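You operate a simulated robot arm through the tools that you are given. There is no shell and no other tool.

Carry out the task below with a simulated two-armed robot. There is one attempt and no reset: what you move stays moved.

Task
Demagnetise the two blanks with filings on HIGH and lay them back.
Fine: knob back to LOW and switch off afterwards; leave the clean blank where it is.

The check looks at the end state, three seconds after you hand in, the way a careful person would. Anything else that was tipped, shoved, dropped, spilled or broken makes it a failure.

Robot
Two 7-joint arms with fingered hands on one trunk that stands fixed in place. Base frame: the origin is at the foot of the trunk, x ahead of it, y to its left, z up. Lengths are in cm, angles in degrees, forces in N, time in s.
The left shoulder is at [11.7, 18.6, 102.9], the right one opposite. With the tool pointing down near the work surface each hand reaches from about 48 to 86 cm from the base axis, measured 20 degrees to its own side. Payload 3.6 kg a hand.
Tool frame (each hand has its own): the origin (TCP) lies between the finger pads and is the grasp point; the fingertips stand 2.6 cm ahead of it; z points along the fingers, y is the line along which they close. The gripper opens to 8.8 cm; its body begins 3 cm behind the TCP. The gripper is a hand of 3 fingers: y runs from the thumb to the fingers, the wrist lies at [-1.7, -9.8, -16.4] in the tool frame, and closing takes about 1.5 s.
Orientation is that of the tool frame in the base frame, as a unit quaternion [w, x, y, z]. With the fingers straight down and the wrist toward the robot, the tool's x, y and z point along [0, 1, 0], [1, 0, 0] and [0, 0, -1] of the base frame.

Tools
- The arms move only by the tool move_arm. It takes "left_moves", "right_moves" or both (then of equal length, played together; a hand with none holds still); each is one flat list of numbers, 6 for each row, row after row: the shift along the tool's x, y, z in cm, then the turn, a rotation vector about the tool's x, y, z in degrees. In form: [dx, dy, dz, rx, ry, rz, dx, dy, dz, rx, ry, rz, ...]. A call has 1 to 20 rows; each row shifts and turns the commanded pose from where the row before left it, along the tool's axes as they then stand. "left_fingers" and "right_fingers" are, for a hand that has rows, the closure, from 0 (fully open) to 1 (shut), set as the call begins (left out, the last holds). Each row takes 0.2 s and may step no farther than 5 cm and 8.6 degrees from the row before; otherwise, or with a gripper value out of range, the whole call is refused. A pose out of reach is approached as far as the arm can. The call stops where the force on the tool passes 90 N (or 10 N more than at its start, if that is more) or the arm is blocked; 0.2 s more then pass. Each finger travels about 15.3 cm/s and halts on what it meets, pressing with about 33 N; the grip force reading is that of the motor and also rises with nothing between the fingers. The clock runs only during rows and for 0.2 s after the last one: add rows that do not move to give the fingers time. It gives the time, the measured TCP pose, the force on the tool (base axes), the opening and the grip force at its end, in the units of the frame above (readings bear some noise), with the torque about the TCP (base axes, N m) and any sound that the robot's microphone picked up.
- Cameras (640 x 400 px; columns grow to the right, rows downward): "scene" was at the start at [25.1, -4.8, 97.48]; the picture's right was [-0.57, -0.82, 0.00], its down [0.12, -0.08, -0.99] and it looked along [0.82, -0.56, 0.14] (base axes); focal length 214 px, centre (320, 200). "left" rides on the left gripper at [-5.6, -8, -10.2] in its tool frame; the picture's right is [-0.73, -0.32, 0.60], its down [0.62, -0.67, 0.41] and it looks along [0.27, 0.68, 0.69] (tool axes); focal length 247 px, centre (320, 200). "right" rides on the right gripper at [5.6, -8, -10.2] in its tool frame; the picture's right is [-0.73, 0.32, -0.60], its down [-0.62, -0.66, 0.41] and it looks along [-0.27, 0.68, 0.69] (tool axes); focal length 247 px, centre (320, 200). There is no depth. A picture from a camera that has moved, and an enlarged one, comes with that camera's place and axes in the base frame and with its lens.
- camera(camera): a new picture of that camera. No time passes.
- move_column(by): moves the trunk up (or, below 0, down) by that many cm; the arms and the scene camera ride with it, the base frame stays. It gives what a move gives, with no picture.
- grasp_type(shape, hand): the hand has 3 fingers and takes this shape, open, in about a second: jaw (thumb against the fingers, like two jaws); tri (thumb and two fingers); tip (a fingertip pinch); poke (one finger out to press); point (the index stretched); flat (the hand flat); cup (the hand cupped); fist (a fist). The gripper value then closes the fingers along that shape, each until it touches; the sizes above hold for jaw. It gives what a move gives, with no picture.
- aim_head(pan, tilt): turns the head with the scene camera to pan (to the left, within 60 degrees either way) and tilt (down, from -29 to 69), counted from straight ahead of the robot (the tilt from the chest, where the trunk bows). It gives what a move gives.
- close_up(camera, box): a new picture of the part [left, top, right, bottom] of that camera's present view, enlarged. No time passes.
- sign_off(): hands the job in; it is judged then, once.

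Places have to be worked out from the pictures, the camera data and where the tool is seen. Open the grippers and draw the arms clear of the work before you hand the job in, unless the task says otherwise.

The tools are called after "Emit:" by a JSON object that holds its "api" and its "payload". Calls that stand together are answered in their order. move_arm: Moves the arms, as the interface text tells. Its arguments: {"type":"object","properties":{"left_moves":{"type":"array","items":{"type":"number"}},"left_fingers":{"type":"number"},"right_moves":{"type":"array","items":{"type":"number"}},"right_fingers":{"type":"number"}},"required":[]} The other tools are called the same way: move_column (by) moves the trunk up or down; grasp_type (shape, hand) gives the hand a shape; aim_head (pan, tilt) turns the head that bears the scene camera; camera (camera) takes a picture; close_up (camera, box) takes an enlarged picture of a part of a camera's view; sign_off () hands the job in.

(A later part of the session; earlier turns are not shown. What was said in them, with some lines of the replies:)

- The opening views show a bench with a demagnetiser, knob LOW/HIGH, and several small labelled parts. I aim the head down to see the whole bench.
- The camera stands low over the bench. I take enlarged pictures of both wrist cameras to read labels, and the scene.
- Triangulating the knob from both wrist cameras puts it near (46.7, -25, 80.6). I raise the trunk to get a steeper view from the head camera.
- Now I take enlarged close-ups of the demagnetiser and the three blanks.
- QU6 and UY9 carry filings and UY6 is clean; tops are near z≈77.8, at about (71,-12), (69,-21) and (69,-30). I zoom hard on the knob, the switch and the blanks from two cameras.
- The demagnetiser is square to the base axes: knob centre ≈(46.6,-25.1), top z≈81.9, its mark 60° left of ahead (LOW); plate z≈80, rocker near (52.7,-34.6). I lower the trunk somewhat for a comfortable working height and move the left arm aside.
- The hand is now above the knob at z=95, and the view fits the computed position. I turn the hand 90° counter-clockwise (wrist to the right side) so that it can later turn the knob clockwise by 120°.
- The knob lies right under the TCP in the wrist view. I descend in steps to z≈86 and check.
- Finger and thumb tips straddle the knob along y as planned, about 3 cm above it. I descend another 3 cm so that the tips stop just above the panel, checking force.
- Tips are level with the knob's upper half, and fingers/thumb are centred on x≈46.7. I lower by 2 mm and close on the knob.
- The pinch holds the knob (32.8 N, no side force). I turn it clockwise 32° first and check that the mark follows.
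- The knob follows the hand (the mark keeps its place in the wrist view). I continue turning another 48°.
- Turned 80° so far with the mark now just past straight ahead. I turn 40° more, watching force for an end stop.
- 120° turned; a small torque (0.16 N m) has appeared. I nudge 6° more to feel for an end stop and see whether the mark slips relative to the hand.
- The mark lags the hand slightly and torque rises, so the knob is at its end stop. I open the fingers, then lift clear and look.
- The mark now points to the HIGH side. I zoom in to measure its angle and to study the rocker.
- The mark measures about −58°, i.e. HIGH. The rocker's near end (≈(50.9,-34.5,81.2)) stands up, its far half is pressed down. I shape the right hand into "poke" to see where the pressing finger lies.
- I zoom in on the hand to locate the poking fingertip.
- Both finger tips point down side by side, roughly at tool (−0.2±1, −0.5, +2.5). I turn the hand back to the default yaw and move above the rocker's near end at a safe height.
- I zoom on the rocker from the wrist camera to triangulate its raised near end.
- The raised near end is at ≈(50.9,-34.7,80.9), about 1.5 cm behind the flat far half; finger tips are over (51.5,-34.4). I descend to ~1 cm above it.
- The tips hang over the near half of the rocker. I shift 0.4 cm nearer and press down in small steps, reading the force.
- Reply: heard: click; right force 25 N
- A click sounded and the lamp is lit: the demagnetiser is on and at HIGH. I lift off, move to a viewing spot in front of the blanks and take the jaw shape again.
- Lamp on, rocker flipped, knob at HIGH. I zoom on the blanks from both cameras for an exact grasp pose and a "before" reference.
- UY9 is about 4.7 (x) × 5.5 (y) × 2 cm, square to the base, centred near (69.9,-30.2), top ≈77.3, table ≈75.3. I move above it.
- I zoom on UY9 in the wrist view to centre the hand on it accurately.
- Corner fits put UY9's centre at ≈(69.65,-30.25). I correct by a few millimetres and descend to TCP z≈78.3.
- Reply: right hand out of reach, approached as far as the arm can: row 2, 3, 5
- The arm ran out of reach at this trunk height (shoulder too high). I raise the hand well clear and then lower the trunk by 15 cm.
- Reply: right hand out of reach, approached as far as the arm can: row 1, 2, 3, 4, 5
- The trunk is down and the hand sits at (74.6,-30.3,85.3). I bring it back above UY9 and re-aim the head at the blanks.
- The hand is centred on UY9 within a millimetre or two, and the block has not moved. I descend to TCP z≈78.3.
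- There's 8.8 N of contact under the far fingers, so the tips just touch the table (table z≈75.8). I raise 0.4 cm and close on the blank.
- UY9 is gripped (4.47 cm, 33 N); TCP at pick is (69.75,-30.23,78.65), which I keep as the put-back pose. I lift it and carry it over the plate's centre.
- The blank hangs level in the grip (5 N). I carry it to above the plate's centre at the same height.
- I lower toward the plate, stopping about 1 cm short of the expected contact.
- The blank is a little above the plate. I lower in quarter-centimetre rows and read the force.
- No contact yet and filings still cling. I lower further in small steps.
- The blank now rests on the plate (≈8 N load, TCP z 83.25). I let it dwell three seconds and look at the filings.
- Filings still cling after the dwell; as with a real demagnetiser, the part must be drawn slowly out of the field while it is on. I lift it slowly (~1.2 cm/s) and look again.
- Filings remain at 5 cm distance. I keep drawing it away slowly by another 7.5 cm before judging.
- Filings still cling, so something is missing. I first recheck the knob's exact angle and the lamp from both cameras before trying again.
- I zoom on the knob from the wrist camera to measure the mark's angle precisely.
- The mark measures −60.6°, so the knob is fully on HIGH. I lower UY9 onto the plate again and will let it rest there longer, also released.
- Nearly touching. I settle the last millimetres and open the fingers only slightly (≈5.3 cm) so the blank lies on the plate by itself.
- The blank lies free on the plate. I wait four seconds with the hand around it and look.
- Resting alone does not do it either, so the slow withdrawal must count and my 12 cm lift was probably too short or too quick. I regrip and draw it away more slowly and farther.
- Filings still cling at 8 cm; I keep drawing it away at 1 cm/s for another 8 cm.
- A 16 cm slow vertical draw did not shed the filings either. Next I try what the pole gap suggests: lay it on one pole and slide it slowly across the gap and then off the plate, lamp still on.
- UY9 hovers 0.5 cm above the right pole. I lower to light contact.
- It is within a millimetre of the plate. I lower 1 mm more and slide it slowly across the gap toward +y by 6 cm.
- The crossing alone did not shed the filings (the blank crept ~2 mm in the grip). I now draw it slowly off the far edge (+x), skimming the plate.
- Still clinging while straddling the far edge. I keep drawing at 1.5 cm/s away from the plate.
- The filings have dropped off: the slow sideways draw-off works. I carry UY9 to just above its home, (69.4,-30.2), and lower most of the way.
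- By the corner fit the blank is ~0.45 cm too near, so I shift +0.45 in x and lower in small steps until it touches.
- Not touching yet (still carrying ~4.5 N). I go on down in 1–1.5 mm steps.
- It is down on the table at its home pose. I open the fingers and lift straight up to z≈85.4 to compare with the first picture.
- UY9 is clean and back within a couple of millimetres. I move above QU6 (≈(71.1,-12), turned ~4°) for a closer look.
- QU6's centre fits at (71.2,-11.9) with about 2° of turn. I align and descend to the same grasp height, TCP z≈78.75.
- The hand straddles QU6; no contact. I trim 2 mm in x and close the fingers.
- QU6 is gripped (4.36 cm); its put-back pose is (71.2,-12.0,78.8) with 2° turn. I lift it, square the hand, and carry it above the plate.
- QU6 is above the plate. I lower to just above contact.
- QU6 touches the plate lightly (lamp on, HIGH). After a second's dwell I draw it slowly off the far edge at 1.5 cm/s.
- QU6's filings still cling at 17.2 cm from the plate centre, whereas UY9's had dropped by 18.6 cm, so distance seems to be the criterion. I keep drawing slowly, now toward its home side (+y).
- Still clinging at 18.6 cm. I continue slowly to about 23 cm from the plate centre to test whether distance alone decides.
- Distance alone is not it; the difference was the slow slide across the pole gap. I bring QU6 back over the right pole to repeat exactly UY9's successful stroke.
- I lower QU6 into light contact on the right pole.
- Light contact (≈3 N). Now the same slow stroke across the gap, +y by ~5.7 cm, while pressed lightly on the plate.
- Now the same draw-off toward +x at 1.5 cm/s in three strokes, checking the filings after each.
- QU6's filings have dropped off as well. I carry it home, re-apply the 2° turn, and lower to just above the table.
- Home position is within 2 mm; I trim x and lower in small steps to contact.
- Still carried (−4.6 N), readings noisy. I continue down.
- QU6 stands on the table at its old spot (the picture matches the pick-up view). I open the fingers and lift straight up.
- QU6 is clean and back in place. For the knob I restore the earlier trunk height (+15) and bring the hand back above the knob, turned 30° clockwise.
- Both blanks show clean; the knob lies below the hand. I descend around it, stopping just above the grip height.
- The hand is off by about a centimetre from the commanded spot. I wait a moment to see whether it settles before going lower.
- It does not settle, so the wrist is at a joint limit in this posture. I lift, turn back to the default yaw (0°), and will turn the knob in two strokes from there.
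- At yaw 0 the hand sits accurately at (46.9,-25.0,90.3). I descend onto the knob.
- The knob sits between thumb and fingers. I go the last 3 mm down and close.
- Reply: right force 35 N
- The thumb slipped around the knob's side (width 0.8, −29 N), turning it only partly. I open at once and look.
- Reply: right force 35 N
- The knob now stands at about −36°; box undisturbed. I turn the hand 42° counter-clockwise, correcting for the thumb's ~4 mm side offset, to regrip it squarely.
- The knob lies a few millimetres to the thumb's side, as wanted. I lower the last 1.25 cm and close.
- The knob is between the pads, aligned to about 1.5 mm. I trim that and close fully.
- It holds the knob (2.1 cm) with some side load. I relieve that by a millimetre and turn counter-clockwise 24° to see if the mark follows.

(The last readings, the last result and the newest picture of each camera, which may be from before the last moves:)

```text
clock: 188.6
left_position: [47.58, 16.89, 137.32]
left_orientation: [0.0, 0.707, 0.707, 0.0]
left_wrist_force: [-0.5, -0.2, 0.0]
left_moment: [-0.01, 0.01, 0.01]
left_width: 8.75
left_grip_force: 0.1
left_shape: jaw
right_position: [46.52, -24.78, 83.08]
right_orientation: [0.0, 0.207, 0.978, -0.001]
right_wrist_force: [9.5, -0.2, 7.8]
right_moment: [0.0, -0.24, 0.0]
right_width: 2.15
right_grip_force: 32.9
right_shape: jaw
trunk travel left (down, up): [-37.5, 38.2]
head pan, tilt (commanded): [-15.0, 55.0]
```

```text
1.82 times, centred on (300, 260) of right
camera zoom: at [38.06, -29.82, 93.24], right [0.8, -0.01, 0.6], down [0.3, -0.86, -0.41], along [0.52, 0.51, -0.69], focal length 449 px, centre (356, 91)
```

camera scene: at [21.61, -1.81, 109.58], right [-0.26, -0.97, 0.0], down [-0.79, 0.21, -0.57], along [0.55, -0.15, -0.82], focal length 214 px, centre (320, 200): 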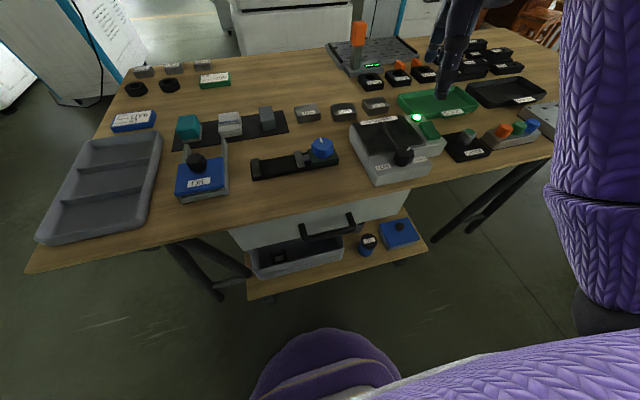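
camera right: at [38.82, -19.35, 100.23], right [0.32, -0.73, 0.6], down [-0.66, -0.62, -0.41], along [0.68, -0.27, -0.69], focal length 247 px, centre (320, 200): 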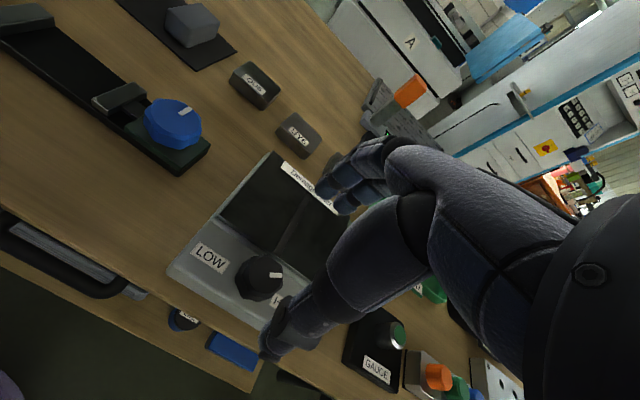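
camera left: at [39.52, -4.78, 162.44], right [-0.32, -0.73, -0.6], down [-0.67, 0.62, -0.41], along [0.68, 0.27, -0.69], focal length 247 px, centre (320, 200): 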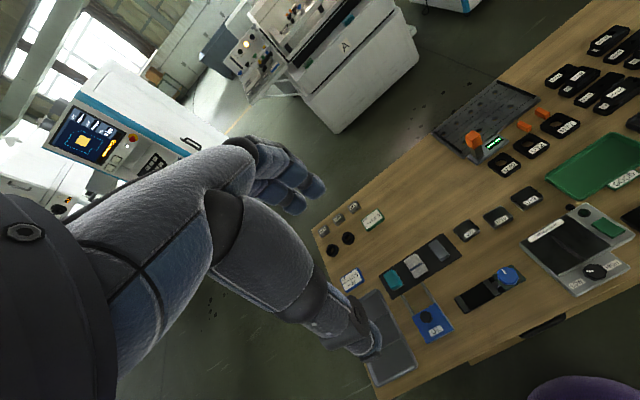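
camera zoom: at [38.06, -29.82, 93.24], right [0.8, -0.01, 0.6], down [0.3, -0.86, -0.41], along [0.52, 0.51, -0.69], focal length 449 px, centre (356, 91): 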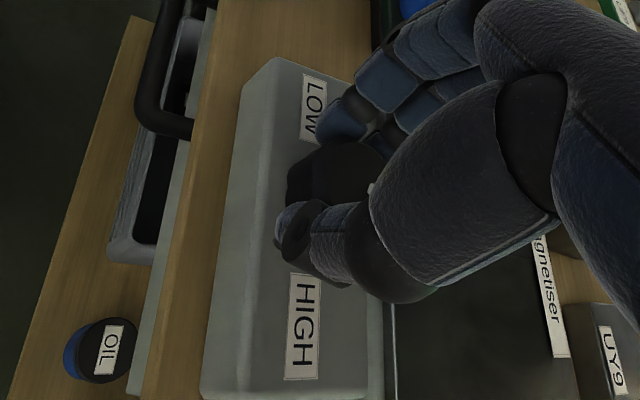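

The mark follows. I continue counter-clockwise another 40°.

Emit:
{"api": "move_arm", "payload": {"right_moves": [0, -0.03, 0, 0, 0, -8, 0, -0.03, 0, 0, 0, -8, 0, -0.03, 0, 0, 0, -8, 0, -0.03, 0, 0, 0, -8, 0, -0.03, 0, 0, 0, -8, 0, 0, 0, 0, 0, 0]}}

Emit:
{"api": "close_up", "payload": {"camera": "scene", "box": [350, 100, 450, 180]}}

Emit:
{"api": "close_up", "payload": {"camera": "right", "box": [200, 150, 400, 370]}}

```text
clock: 190.0
left_position: [47.7, 17.0, 137.17]
left_orientation: [0.0, 0.706, 0.708, -0.001]
left_wrist_force: [0.8, 0.1, 0.2]
left_moment: [0.01, 0.03, -0.02]
left_width: 8.78
left_grip_force: 0.1
left_shape: jaw
right_position: [46.32, -24.89, 83.13]
right_orientation: [0.0, -0.141, 0.99, 0.0]
right_wrist_force: [7.5, 3.8, 7.5]
right_moment: [0.05, -0.12, -0.01]
right_width: 2.15
right_grip_force: 32.8
right_shape: jaw
trunk travel left (down, up): [-37.5, 38.2]
head pan, tilt (commanded): [-15.0, 55.0]
```

```text
5.00 times, centred on (400, 140) of scene
camera zoom: at [21.62, -1.76, 109.57], right [-0.26, -0.97, 0.0], down [-0.79, 0.21, -0.57], along [0.55, -0.15, -0.82], focal length 1072 px, centre (-80, 500)
```

zoom: 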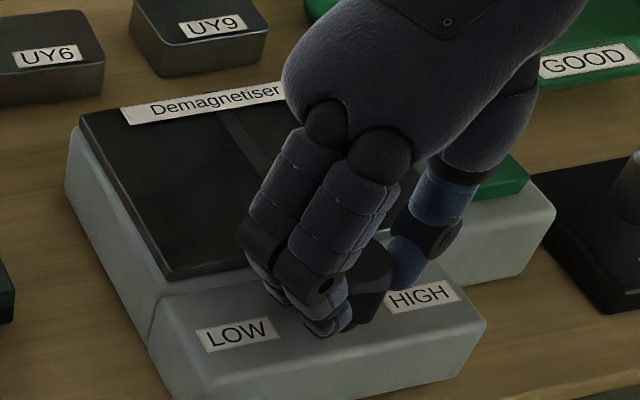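

```text
1.82 times, centred on (300, 260) of right
camera zoom: at [43.17, -34.13, 93.23], right [0.62, 0.51, 0.6], down [0.78, -0.47, -0.41], along [0.07, 0.72, -0.69], focal length 449 px, centre (356, 91)
```

zoom: 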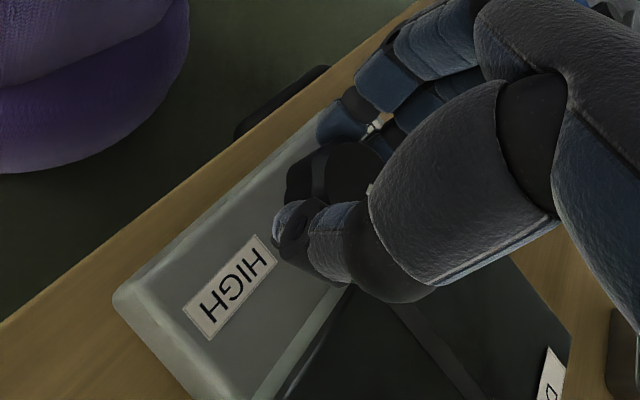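

Yaw is at −106° without strain; about 35° remain. I turn four more rows and watch pose and torque.

Emit:
{"api": "move_arm", "payload": {"right_moves": [0, -0.03, 0, 0, 0, -8, 0, -0.03, 0, 0, 0, -8, 0, -0.03, 0, 0, 0, -8, 0, 0, 0, 0, 0, 0]}}

Emit:
{"api": "close_up", "payload": {"camera": "right", "box": [200, 150, 400, 370]}}

Emit:
{"api": "close_up", "payload": {"camera": "scene", "box": [350, 100, 450, 180]}}

```text
clock: 191.0
left_position: [47.58, 16.85, 137.39]
left_orientation: [0.0, 0.707, 0.707, 0.0]
left_wrist_force: [-1.0, 0.4, 0.0]
left_moment: [0.02, -0.03, 0.02]
left_width: 8.74
left_grip_force: 0.1
left_shape: jaw
right_position: [46.39, -24.98, 83.09]
right_orientation: [0.0, -0.344, 0.939, 0.001]
right_wrist_force: [4.1, 3.5, 8.7]
right_moment: [0.03, -0.1, 0.01]
right_width: 2.18
right_grip_force: 32.8
right_shape: jaw
trunk travel left (down, up): [-37.5, 38.2]
head pan, tilt (commanded): [-15.0, 55.0]
```

```text
1.82 times, centred on (300, 260) of right
camera zoom: at [47.18, -34.68, 93.22], right [0.36, 0.72, 0.6], down [0.91, -0.11, -0.41], along [-0.23, 0.69, -0.69], focal length 449 px, centre (356, 91)
```

zoom: 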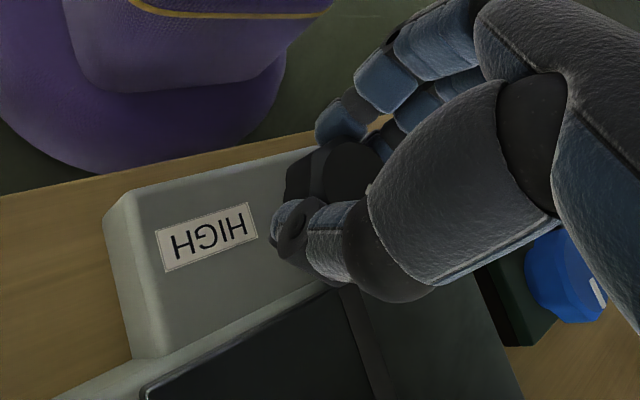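

```text
5.00 times, centred on (400, 140) of scene
camera zoom: at [21.59, -1.75, 109.58], right [-0.26, -0.97, 0.0], down [-0.79, 0.21, -0.57], along [0.55, -0.15, -0.82], focal length 1072 px, centre (-80, 500)
```

zoom: 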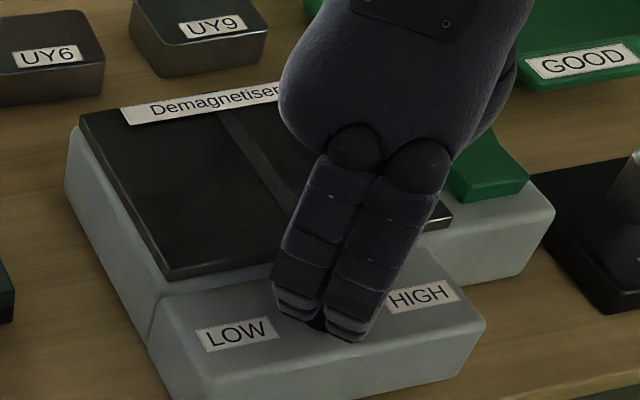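

At −130° and still smooth. I turn 16° more toward the LOW stop, watching for torque.

Emit:
{"api": "move_arm", "payload": {"right_moves": [0, -0.03, 0, 0, 0, -8, 0, -0.03, 0, 0, 0, -8, 0, 0, 0, 0, 0, 0]}}

Emit:
{"api": "close_up", "payload": {"camera": "right", "box": [240, 200, 360, 300]}}

```text
clock: 191.8
left_position: [47.7, 17.0, 137.21]
left_orientation: [-0.001, 0.707, 0.708, -0.001]
left_wrist_force: [0.3, 0.0, 0.7]
left_moment: [0.01, 0.04, 0.0]
left_width: 8.77
left_grip_force: 0.0
left_shape: jaw
right_position: [46.33, -25.05, 83.18]
right_orientation: [0.0, -0.47, 0.882, -0.001]
right_wrist_force: [-0.1, 5.3, 2.6]
right_moment: [0.1, -0.02, 0.05]
right_width: 2.16
right_grip_force: 33.6
right_shape: jaw
trunk travel left (down, up): [-37.5, 38.2]
head pan, tilt (commanded): [-15.0, 55.0]
```

```text
4.00 times, centred on (300, 250) of right
camera zoom: at [49.86, -34.14, 93.24], right [0.15, 0.79, 0.6], down [0.9, 0.15, -0.41], along [-0.41, 0.6, -0.69], focal length 988 px, centre (400, 0)
```

zoom: 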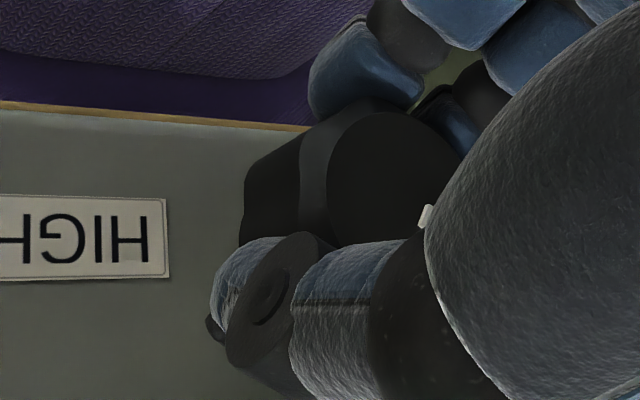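

No clear torque yet, though by count the mark should be near LOW. I turn 6° more and check.

Emit:
{"api": "move_arm", "payload": {"right_moves": [0, -0.03, 0, 0, 0, -6, 0, 0, 0, 0, 0, 0]}}

Emit:
{"api": "close_up", "payload": {"camera": "right", "box": [240, 200, 360, 300]}}

```text
clock: 192.4
left_position: [47.56, 16.94, 137.27]
left_orientation: [0.001, 0.707, 0.707, 0.0]
left_wrist_force: [0.3, -0.4, 0.1]
left_moment: [0.0, 0.02, 0.02]
left_width: 8.77
left_grip_force: 0.1
left_shape: jaw
right_position: [46.42, -24.91, 83.2]
right_orientation: [-0.001, -0.516, 0.857, 0.0]
right_wrist_force: [-4.3, 7.9, 0.5]
right_moment: [0.18, 0.06, -0.07]
right_width: 2.19
right_grip_force: 33.4
right_shape: jaw
trunk travel left (down, up): [-37.5, 38.2]
head pan, tilt (commanded): [-15.0, 55.0]
```

```text
4.00 times, centred on (300, 250) of right
camera zoom: at [50.81, -33.75, 93.25], right [0.06, 0.8, 0.6], down [0.88, 0.24, -0.41], along [-0.47, 0.55, -0.69], focal length 988 px, centre (400, 0)
```

zoom: 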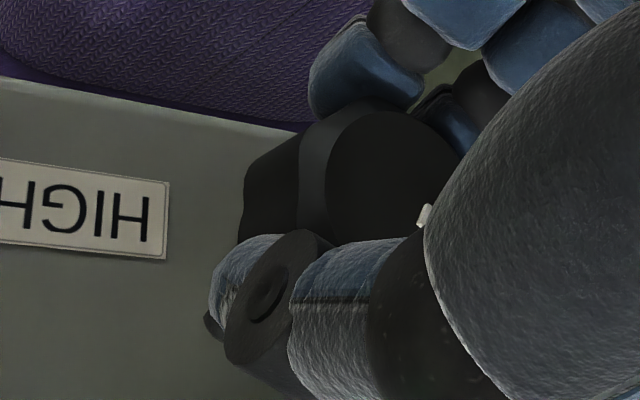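

Torque has changed sign and begun to rise; I add 5° to make sure the stop is reached.

Emit:
{"api": "move_arm", "payload": {"right_moves": [0, 0, 0, 0, 0, -5, 0, 0, 0, 0, 0, 0]}}

Emit:
{"api": "close_up", "payload": {"camera": "right", "box": [240, 200, 360, 300]}}

```text
clock: 193.0
left_position: [47.52, 17.01, 137.22]
left_orientation: [0.0, 0.707, 0.707, 0.0]
left_wrist_force: [0.0, 0.0, -0.2]
left_moment: [-0.05, -0.01, 0.02]
left_width: 8.76
left_grip_force: 0.0
left_shape: jaw
right_position: [46.31, -24.92, 83.2]
right_orientation: [0.0, -0.553, 0.833, 0.001]
right_wrist_force: [-5.3, 11.8, -0.7]
right_moment: [0.29, 0.08, -0.24]
right_width: 2.16
right_grip_force: 33.5
right_shape: jaw
trunk travel left (down, up): [-37.5, 38.2]
head pan, tilt (commanded): [-15.0, 55.0]
```

```text
4.00 times, centred on (300, 250) of right
camera zoom: at [51.58, -33.31, 93.24], right [-0.01, 0.8, 0.6], down [0.85, 0.32, -0.41], along [-0.52, 0.51, -0.69], focal length 988 px, centre (400, 0)
```

zoom: 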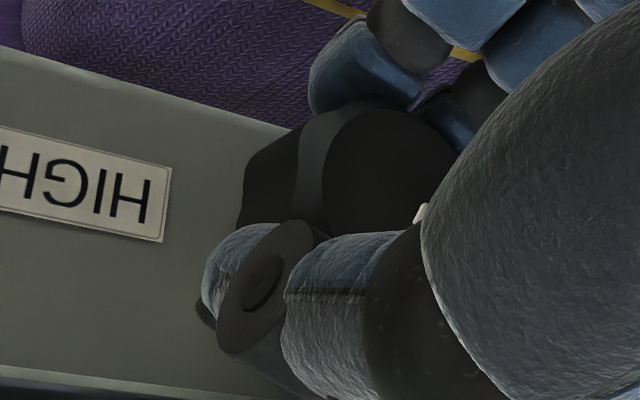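

The torque has risen to −0.24 N m: LOW stop reached. I open the fingers, lift and look.

Emit:
{"api": "move_arm", "payload": {"right_moves": [0, 0, 0, 0, 0, 0, 0, 0, 0, 0, 0, 0, 0, 0, 0, 0, 0, 0, 0, 0, 0, 0, 0, 0, 0, 0, 0, 0, 0, 0], "right_fingers": 0}}

Emit:
{"api": "move_arm", "payload": {"right_moves": [0, 0, -2, 0, 0, 0, 0, 0, -4, 0, 0, 0, 0, 0, -4, 0, 0, 0, 0, 0, -3, 0, 0, 0, 0, 0, 0, 0, 0, 0]}}

Emit:
{"api": "close_up", "payload": {"camera": "scene", "box": [340, 90, 468, 190]}}

Emit:
{"api": "close_up", "payload": {"camera": "scene", "box": [396, 138, 428, 170]}}

```text
clock: 194.2
left_position: [47.46, 16.91, 137.39]
left_orientation: [0.001, 0.707, 0.707, 0.0]
left_wrist_force: [-0.8, -1.1, -0.2]
left_moment: [-0.05, 0.01, 0.01]
left_width: 8.76
left_grip_force: 0.1
left_shape: jaw
right_position: [46.3, -25.1, 83.23]
right_orientation: [-0.001, -0.553, 0.833, 0.0]
right_wrist_force: [-16.7, 2.8, 6.9]
right_moment: [-0.03, 0.24, -0.13]
right_width: 8.13
right_grip_force: 0.1
right_shape: jaw
trunk travel left (down, up): [-37.5, 38.2]
head pan, tilt (commanded): [-15.0, 55.0]
```

```text
clock: 195.4
left_position: [47.64, 16.82, 137.27]
left_orientation: [0.0, 0.707, 0.707, 0.0]
left_wrist_force: [0.2, -0.9, -0.5]
left_moment: [0.0, 0.02, 0.01]
left_width: 8.78
left_grip_force: 0.0
left_shape: jaw
right_position: [46.29, -25.28, 96.41]
right_orientation: [-0.001, -0.551, 0.834, 0.0]
right_wrist_force: [0.1, -0.3, -0.5]
right_moment: [-0.01, 0.03, -0.01]
right_width: 8.77
right_grip_force: 0.1
right_shape: jaw
trunk travel left (down, up): [-37.5, 38.2]
head pan, tilt (commanded): [-15.0, 55.0]
```

```text
4.00 times, centred on (404, 140) of scene
camera zoom: at [21.63, -1.81, 109.56], right [-0.26, -0.97, 0.0], down [-0.79, 0.21, -0.57], along [0.55, -0.15, -0.82], focal length 858 px, centre (-16, 440)
```

zoom: 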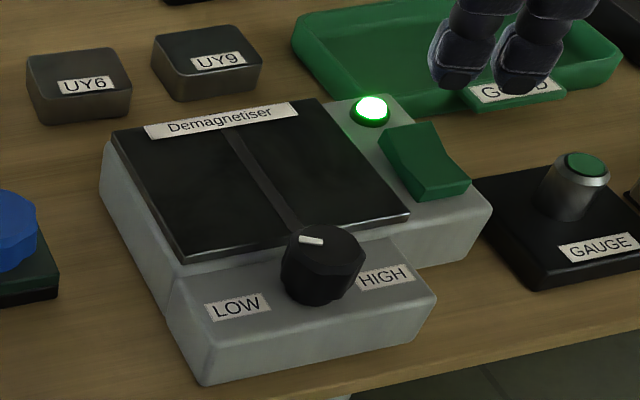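

```text
12.50 times, centred on (412, 154) of scene
camera zoom: at [21.63, -1.81, 109.56], right [-0.26, -0.97, 0.0], down [-0.79, 0.21, -0.57], along [0.55, -0.15, -0.82], focal length 2681 px, centre (-830, 775)
```

zoom: 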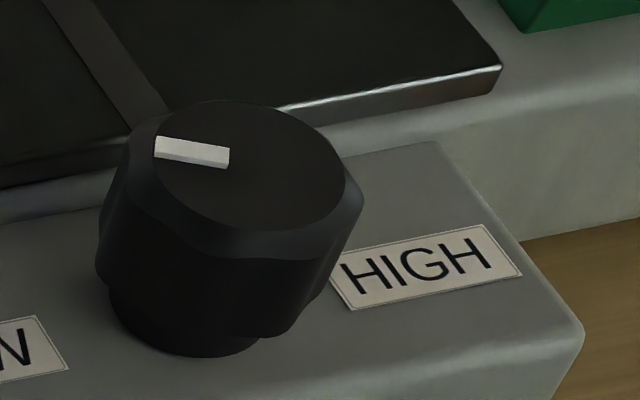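

The mark is back at ≈+62°, i.e. LOW, and the box hasn't moved. I unwind the hand to the default yaw.

Emit:
{"api": "move_arm", "payload": {"right_moves": [0, 0, 0, 0, 0, 8.25, 0, 0, 0, 0, 0, 8.25, 0, 0, 0, 0, 0, 8.25, 0, 0, 0, 0, 0, 8.25, 0, 0, 0, 0, 0, 8.25, 0, 0, 0, 0, 0, 8.25, 0, 0, 0, 0, 0, 8.25, 0, 0, 0, 0, 0, 8.25, 0, 0, 0, 0, 0, 8.25, 0, 0, 0, 0, 0, 8.25, 0, 0, 0, 0, 0, 8.25, 0, 0, 0, 0, 0, 8.25, 0, 0, 0, 0, 0, 8.25, 0, 0, 0, 0, 0, 8.25, 0, 0, 0, 0, 0, 8.25, 0, 0, 0, 0, 0, 8.25, 0, 0, 0, 0, 0, 8.25, 0, 0, 0, 0, 0, 8.25, 0, 0, 0, 0, 0, 8.25, 0, 0, 0, 0, 0, 0]}}

Emit:
{"api": "grasp_type", "payload": {"shape": "poke", "hand": "right"}}

Emit:
{"api": "close_up", "payload": {"camera": "scene", "box": [408, 108, 456, 148]}}

Emit:
{"api": "camera", "payload": {"camera": "right"}}

```text
clock: 199.6
left_position: [47.58, 16.79, 137.29]
left_orientation: [0.0, 0.707, 0.707, 0.0]
left_wrist_force: [-0.8, 0.2, 0.5]
left_moment: [-0.01, 0.01, -0.03]
left_width: 8.78
left_grip_force: 0.0
left_shape: jaw
right_position: [46.42, -25.21, 96.04]
right_orientation: [0.0, 0.706, 0.709, 0.0]
right_wrist_force: [0.5, -0.1, 0.3]
right_moment: [0.01, 0.01, 0.04]
right_width: 8.78
right_grip_force: 0.0
right_shape: jaw
trunk travel left (down, up): [-37.5, 38.2]
head pan, tilt (commanded): [-15.0, 55.0]
```

```text
clock: 200.5
left_position: [47.58, 16.78, 137.24]
left_orientation: [0.0, 0.707, 0.707, 0.0]
left_wrist_force: [-0.2, 0.4, 0.0]
left_moment: [-0.01, -0.01, 0.03]
left_width: 8.76
left_grip_force: 0.0
left_shape: jaw
right_position: [46.46, -25.19, 96.14]
right_orientation: [-0.001, 0.705, 0.71, 0.0]
right_wrist_force: [0.1, 1.1, -0.8]
right_moment: [0.01, 0.0, 0.0]
right_width: 0.03
right_grip_force: 0.0
right_shape: poke
trunk travel left (down, up): [-37.5, 38.2]
head pan, tilt (commanded): [-15.0, 55.0]
```

```text
10.00 times, centred on (432, 128) of scene
camera zoom: at [21.6, -1.81, 109.57], right [-0.26, -0.97, 0.0], down [-0.79, 0.21, -0.57], along [0.55, -0.15, -0.82], focal length 2145 px, centre (-800, 920)
```

zoom: 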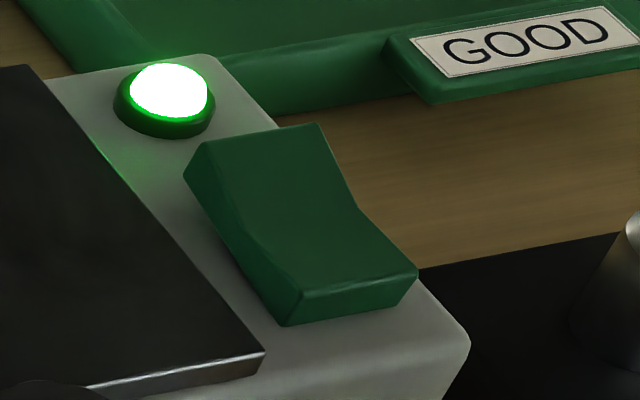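

```text
taken
camera right: at [38.41, -19.58, 106.19], right [0.32, -0.73, 0.6], down [-0.66, -0.63, -0.41], along [0.68, -0.26, -0.69], focal length 247 px, centre (320, 200)
```

right: 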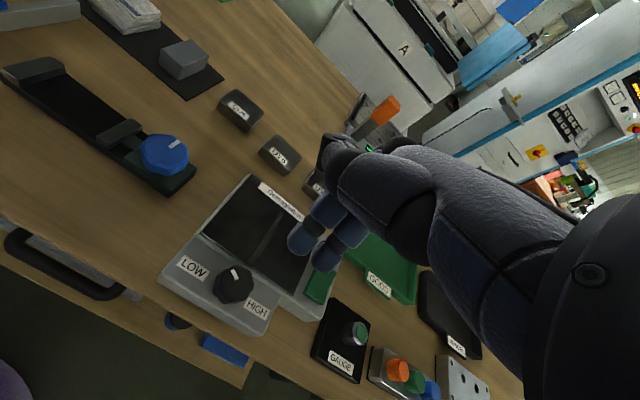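

Lamp still on; the rocker's far end now stands up at ≈(54.9,-34.5). I move the poking fingers above it.

Emit:
{"api": "move_arm", "payload": {"right_moves": [-3.03, 2.8, 1.3, 0, 0, 0, -3.03, 2.8, 1.3, 0, 0, 0, -3.03, 2.8, 1.3, 0, 0, 0, 0, 0, 3, 0, 0, 0, 0, 0, 3, 0, 0, 0, 0, 0, 0, 0, 0, 0]}}

Emit:
{"api": "close_up", "payload": {"camera": "scene", "box": [390, 70, 470, 150]}}

Emit:
{"api": "close_up", "payload": {"camera": "right", "box": [230, 170, 390, 310]}}

```text
clock: 201.9
left_position: [47.57, 16.86, 137.28]
left_orientation: [0.0, 0.707, 0.708, 0.0]
left_wrist_force: [0.7, 0.2, 0.1]
left_moment: [-0.02, -0.02, -0.02]
left_width: 8.76
left_grip_force: 0.1
left_shape: jaw
right_position: [55.07, -34.24, 85.87]
right_orientation: [0.001, 0.705, 0.709, 0.0]
right_wrist_force: [-0.9, -1.1, 0.0]
right_moment: [0.01, 0.01, -0.02]
right_width: 0.01
right_grip_force: 0.1
right_shape: poke
trunk travel left (down, up): [-37.5, 38.2]
head pan, tilt (commanded): [-15.0, 55.0]
```

```text
5.00 times, centred on (430, 110) of scene
camera zoom: at [21.58, -1.81, 109.58], right [-0.26, -0.97, 0.0], down [-0.79, 0.21, -0.57], along [0.55, -0.15, -0.82], focal length 1072 px, centre (-230, 650)
```

zoom: 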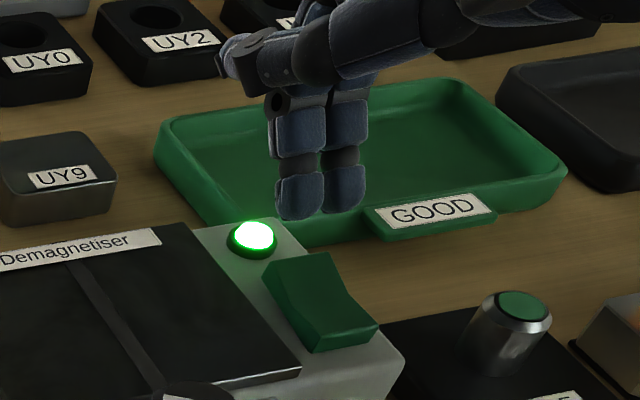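

```text
2.86 times, centred on (310, 240) of right
camera zoom: at [46.94, -28.67, 95.99], right [0.32, -0.73, 0.6], down [-0.66, -0.63, -0.41], along [0.68, -0.27, -0.69], focal length 706 px, centre (349, 86)
```

zoom: 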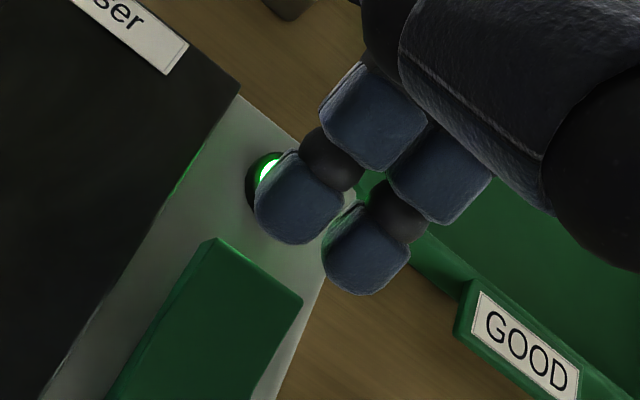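

The tips are right over the far edge; I shift 0.5 cm toward the robot to be on the far half and press down as before, reading force.

Emit:
{"api": "move_arm", "payload": {"right_moves": [0, -0.5, 0.8, 0, 0, 0, 0, 0, 0.6, 0, 0, 0, 0, 0, 0.3, 0, 0, 0, 0, 0, 0, 0, 0, 0]}}

Emit:
{"api": "close_up", "payload": {"camera": "right", "box": [230, 170, 390, 310]}}

Emit:
{"api": "close_up", "payload": {"camera": "scene", "box": [390, 70, 470, 150]}}

```text
clock: 202.9
left_position: [47.56, 16.81, 137.22]
left_orientation: [0.0, 0.707, 0.707, 0.0]
left_wrist_force: [-0.6, 1.0, -0.2]
left_moment: [-0.02, 0.0, 0.03]
left_width: 8.75
left_grip_force: 0.1
left_shape: jaw
right_position: [54.45, -34.23, 84.51]
right_orientation: [-0.001, 0.706, 0.709, -0.001]
right_wrist_force: [-0.3, -0.1, -0.3]
right_moment: [0.01, -0.01, 0.01]
right_width: 0.0
right_grip_force: 0.0
right_shape: poke
trunk travel left (down, up): [-37.5, 38.2]
head pan, tilt (commanded): [-15.0, 55.0]
```

```text
2.86 times, centred on (310, 240) of right
camera zoom: at [46.45, -28.55, 94.66], right [0.32, -0.73, 0.6], down [-0.66, -0.63, -0.41], along [0.68, -0.26, -0.69], focal length 706 px, centre (349, 86)
```

zoom: 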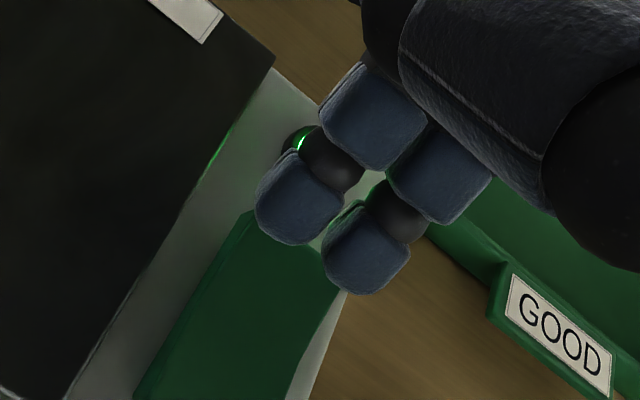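

```text
5.00 times, centred on (430, 110) of scene
camera zoom: at [21.61, -1.81, 109.57], right [-0.26, -0.97, 0.0], down [-0.79, 0.21, -0.57], along [0.55, -0.15, -0.82], focal length 1072 px, centre (-230, 650)
```

zoom: 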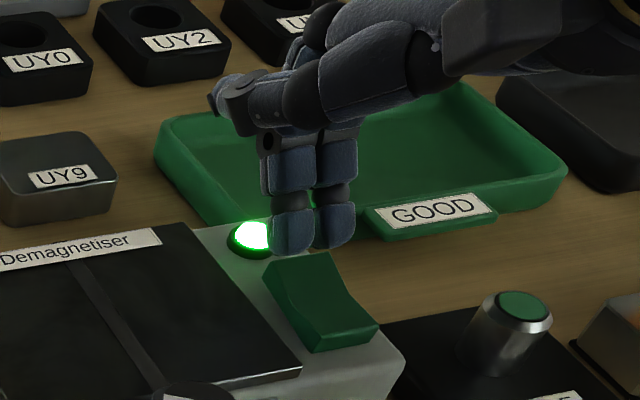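

By projection the tips will land about 0.5 cm inside the rocker's far end, centred. I press down in the same small steps.

Emit:
{"api": "move_arm", "payload": {"right_moves": [0, 0, 0.4, 0, 0, 0, 0, 0, 0.4, 0, 0, 0, 0, 0, 0.3, 0, 0, 0]}}

Emit:
{"api": "close_up", "payload": {"camera": "scene", "box": [390, 70, 470, 150]}}

```text
clock: 203.7
left_position: [47.52, 16.92, 137.27]
left_orientation: [0.0, 0.707, 0.707, 0.0]
left_wrist_force: [0.6, 0.1, -0.2]
left_moment: [0.01, 0.02, -0.02]
left_width: 8.79
left_grip_force: 0.2
left_shape: jaw
right_position: [54.5, -34.19, 83.65]
right_orientation: [0.001, 0.705, 0.709, 0.001]
right_wrist_force: [0.8, 0.4, 5.9]
right_moment: [-0.01, -0.05, -0.01]
right_width: 0.0
right_grip_force: 0.1
right_shape: poke
trunk travel left (down, up): [-37.5, 38.2]
head pan, tilt (commanded): [-15.0, 55.0]
heard: click
```

```text
5.00 times, centred on (430, 110) of scene
camera zoom: at [21.55, -1.78, 109.59], right [-0.26, -0.97, 0.0], down [-0.79, 0.21, -0.57], along [0.55, -0.15, -0.82], focal length 1072 px, centre (-230, 650)
```

zoom: 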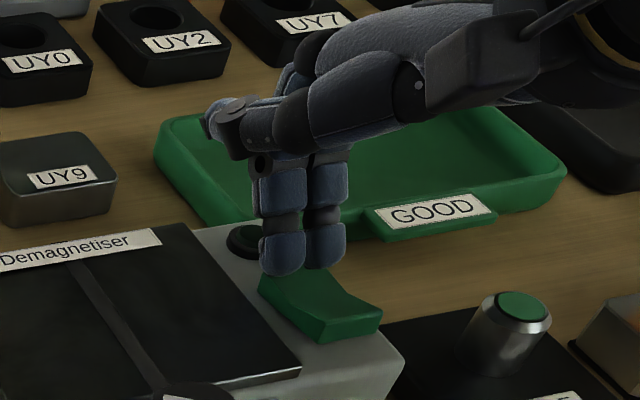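

Click, and the lamp is out: the demagnetiser is off. I lift clear, open the hand to jaw, and draw the arm back to its starting side.

Emit:
{"api": "move_arm", "payload": {"right_moves": [0, 0, -2, 0, 0, 0, 0, 0, -4, 0, 0, 0, 0, 0, -4, 0, 0, 0, 0, 0, -4.5, 0, 0, 0, 0, 0, -4.5, 0, 0, 0, -1.8, -3.3, -2, 0, 0, 0, -1.8, -3.3, -2, 0, 0, 0, -1.8, -3.3, -2, 0, 0, 0, -1.8, -3.3, -2, 0, 0, 0, -1.8, -3.3, -2, 0, 0, 0, -1.8, -3.3, -2, 0, 0, 0, 0, 0, 0, 0, 0, 0]}}

Emit:
{"api": "grasp_type", "payload": {"shape": "jaw", "hand": "right"}}

Emit:
{"api": "camera", "payload": {"camera": "scene"}}

Emit:
{"api": "close_up", "payload": {"camera": "scene", "box": [280, 80, 470, 200]}}

Emit:
{"api": "close_up", "payload": {"camera": "scene", "box": [286, 92, 402, 132]}}

Emit:
{"api": "camera", "payload": {"camera": "right"}}

```text
clock: 206.3
left_position: [47.54, 16.81, 137.26]
left_orientation: [0.0, 0.707, 0.707, 0.0]
left_wrist_force: [0.2, -0.2, 0.0]
left_moment: [0.01, -0.02, 0.01]
left_width: 8.77
left_grip_force: 0.1
left_shape: jaw
right_position: [34.46, -44.99, 114.57]
right_orientation: [0.001, 0.705, 0.709, -0.001]
right_wrist_force: [1.0, 0.0, -1.6]
right_moment: [0.0, -0.01, 0.0]
right_width: 0.02
right_grip_force: 0.1
right_shape: poke
trunk travel left (down, up): [-37.5, 38.2]
head pan, tilt (commanded): [-15.0, 55.0]
```

```text
clock: 207.2
left_position: [47.66, 16.82, 137.3]
left_orientation: [0.0, 0.707, 0.707, 0.0]
left_wrist_force: [-0.3, -0.7, -0.7]
left_moment: [-0.04, 0.01, 0.0]
left_width: 8.79
left_grip_force: 0.0
left_shape: jaw
right_position: [34.4, -45.04, 114.54]
right_orientation: [0.0, 0.706, 0.709, 0.0]
right_wrist_force: [0.3, 0.2, 0.0]
right_moment: [0.0, -0.04, 0.01]
right_width: 8.74
right_grip_force: 0.0
right_shape: jaw
trunk travel left (down, up): [-37.5, 38.2]
head pan, tilt (commanded): [-15.0, 55.0]
```

```text
taken
camera scene: at [21.6, -1.82, 109.57], right [-0.26, -0.97, 0.0], down [-0.79, 0.21, -0.57], along [0.55, -0.15, -0.82], focal length 214 px, centre (320, 200)
```

scene: 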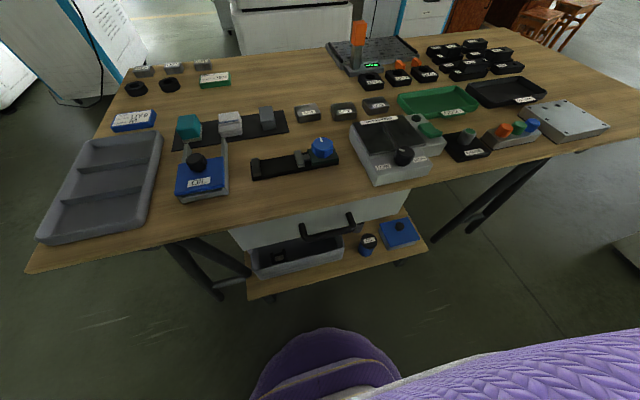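

```text
3.33 times, centred on (375, 140) of scene
camera zoom: at [21.6, -1.82, 109.57], right [-0.26, -0.97, 0.0], down [-0.79, 0.21, -0.57], along [0.55, -0.15, -0.82], focal length 715 px, centre (137, 400)
```

zoom: 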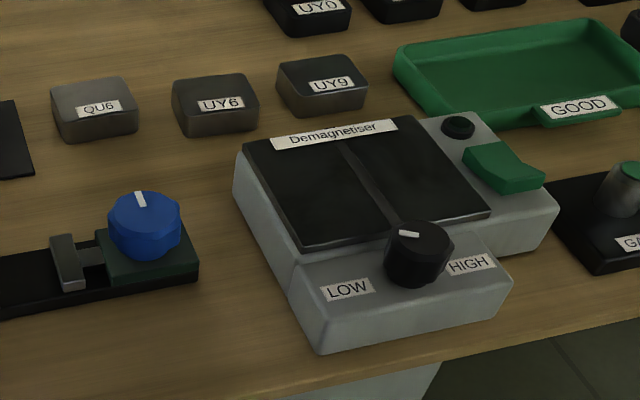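

```text
5.52 times, centred on (344, 112) of scene
camera zoom: at [21.6, -1.82, 109.57], right [-0.26, -0.97, 0.0], down [-0.79, 0.21, -0.57], along [0.55, -0.15, -0.82], focal length 1183 px, centre (188, 686)
```

zoom: 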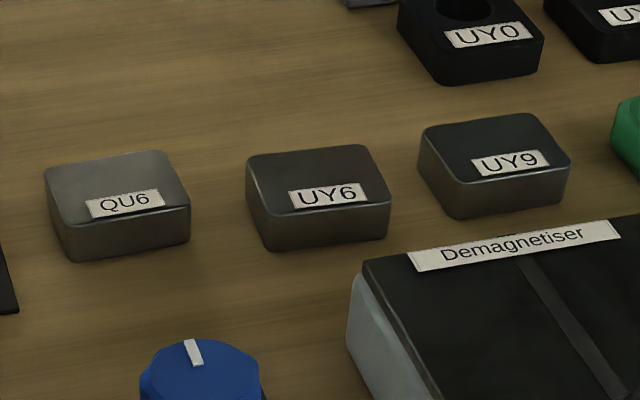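

```text
taken
camera right: at [26.29, -39.48, 124.63], right [0.32, -0.73, 0.6], down [-0.66, -0.63, -0.41], along [0.68, -0.26, -0.69], focal length 247 px, centre (320, 200)
```

right: 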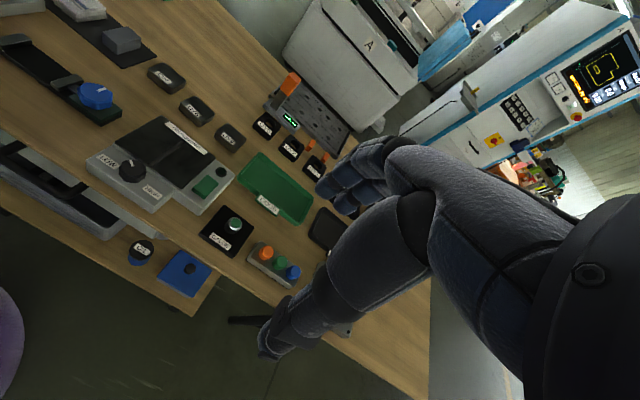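

All three blanks are clean and match their original picture positions. The knob is on LOW, the lamp is dark, the other items are unmoved, and both hands are open and well clear. I hand the job in.

Emit:
{"api": "sign_off", "payload": {}}

```text
The job is handed in.
```

I demagnetised QU6 and UY9 on HIGH and laid both back in their places. Close-ups show no filings left on either blank.

- **Positions:** QU6 and UY9 are within about 2 mm of where they started, judged from before-and-after pictures. I never gripped or touched UY6, the clean blank.
- **Demagnetiser:** the knob is back on LOW. The switch is off; I heard it click and the lamp went out.
- **Extra passes:** resting a blank on the plate and lifting it slowly did not clear the filings. It took a slow slide across the gap and off the far edge. UY9 needed three tries and QU6 needed two.
- **Knob slip:** when I first gripped the knob to turn it back, the thumb slipped with about 29 N of side load. The demagnetiser did not move, and I regripped and turned it to its LOW stop.

I saw nothing else moved or tipped in the final pictures. Both hands are open and clear of the bench.
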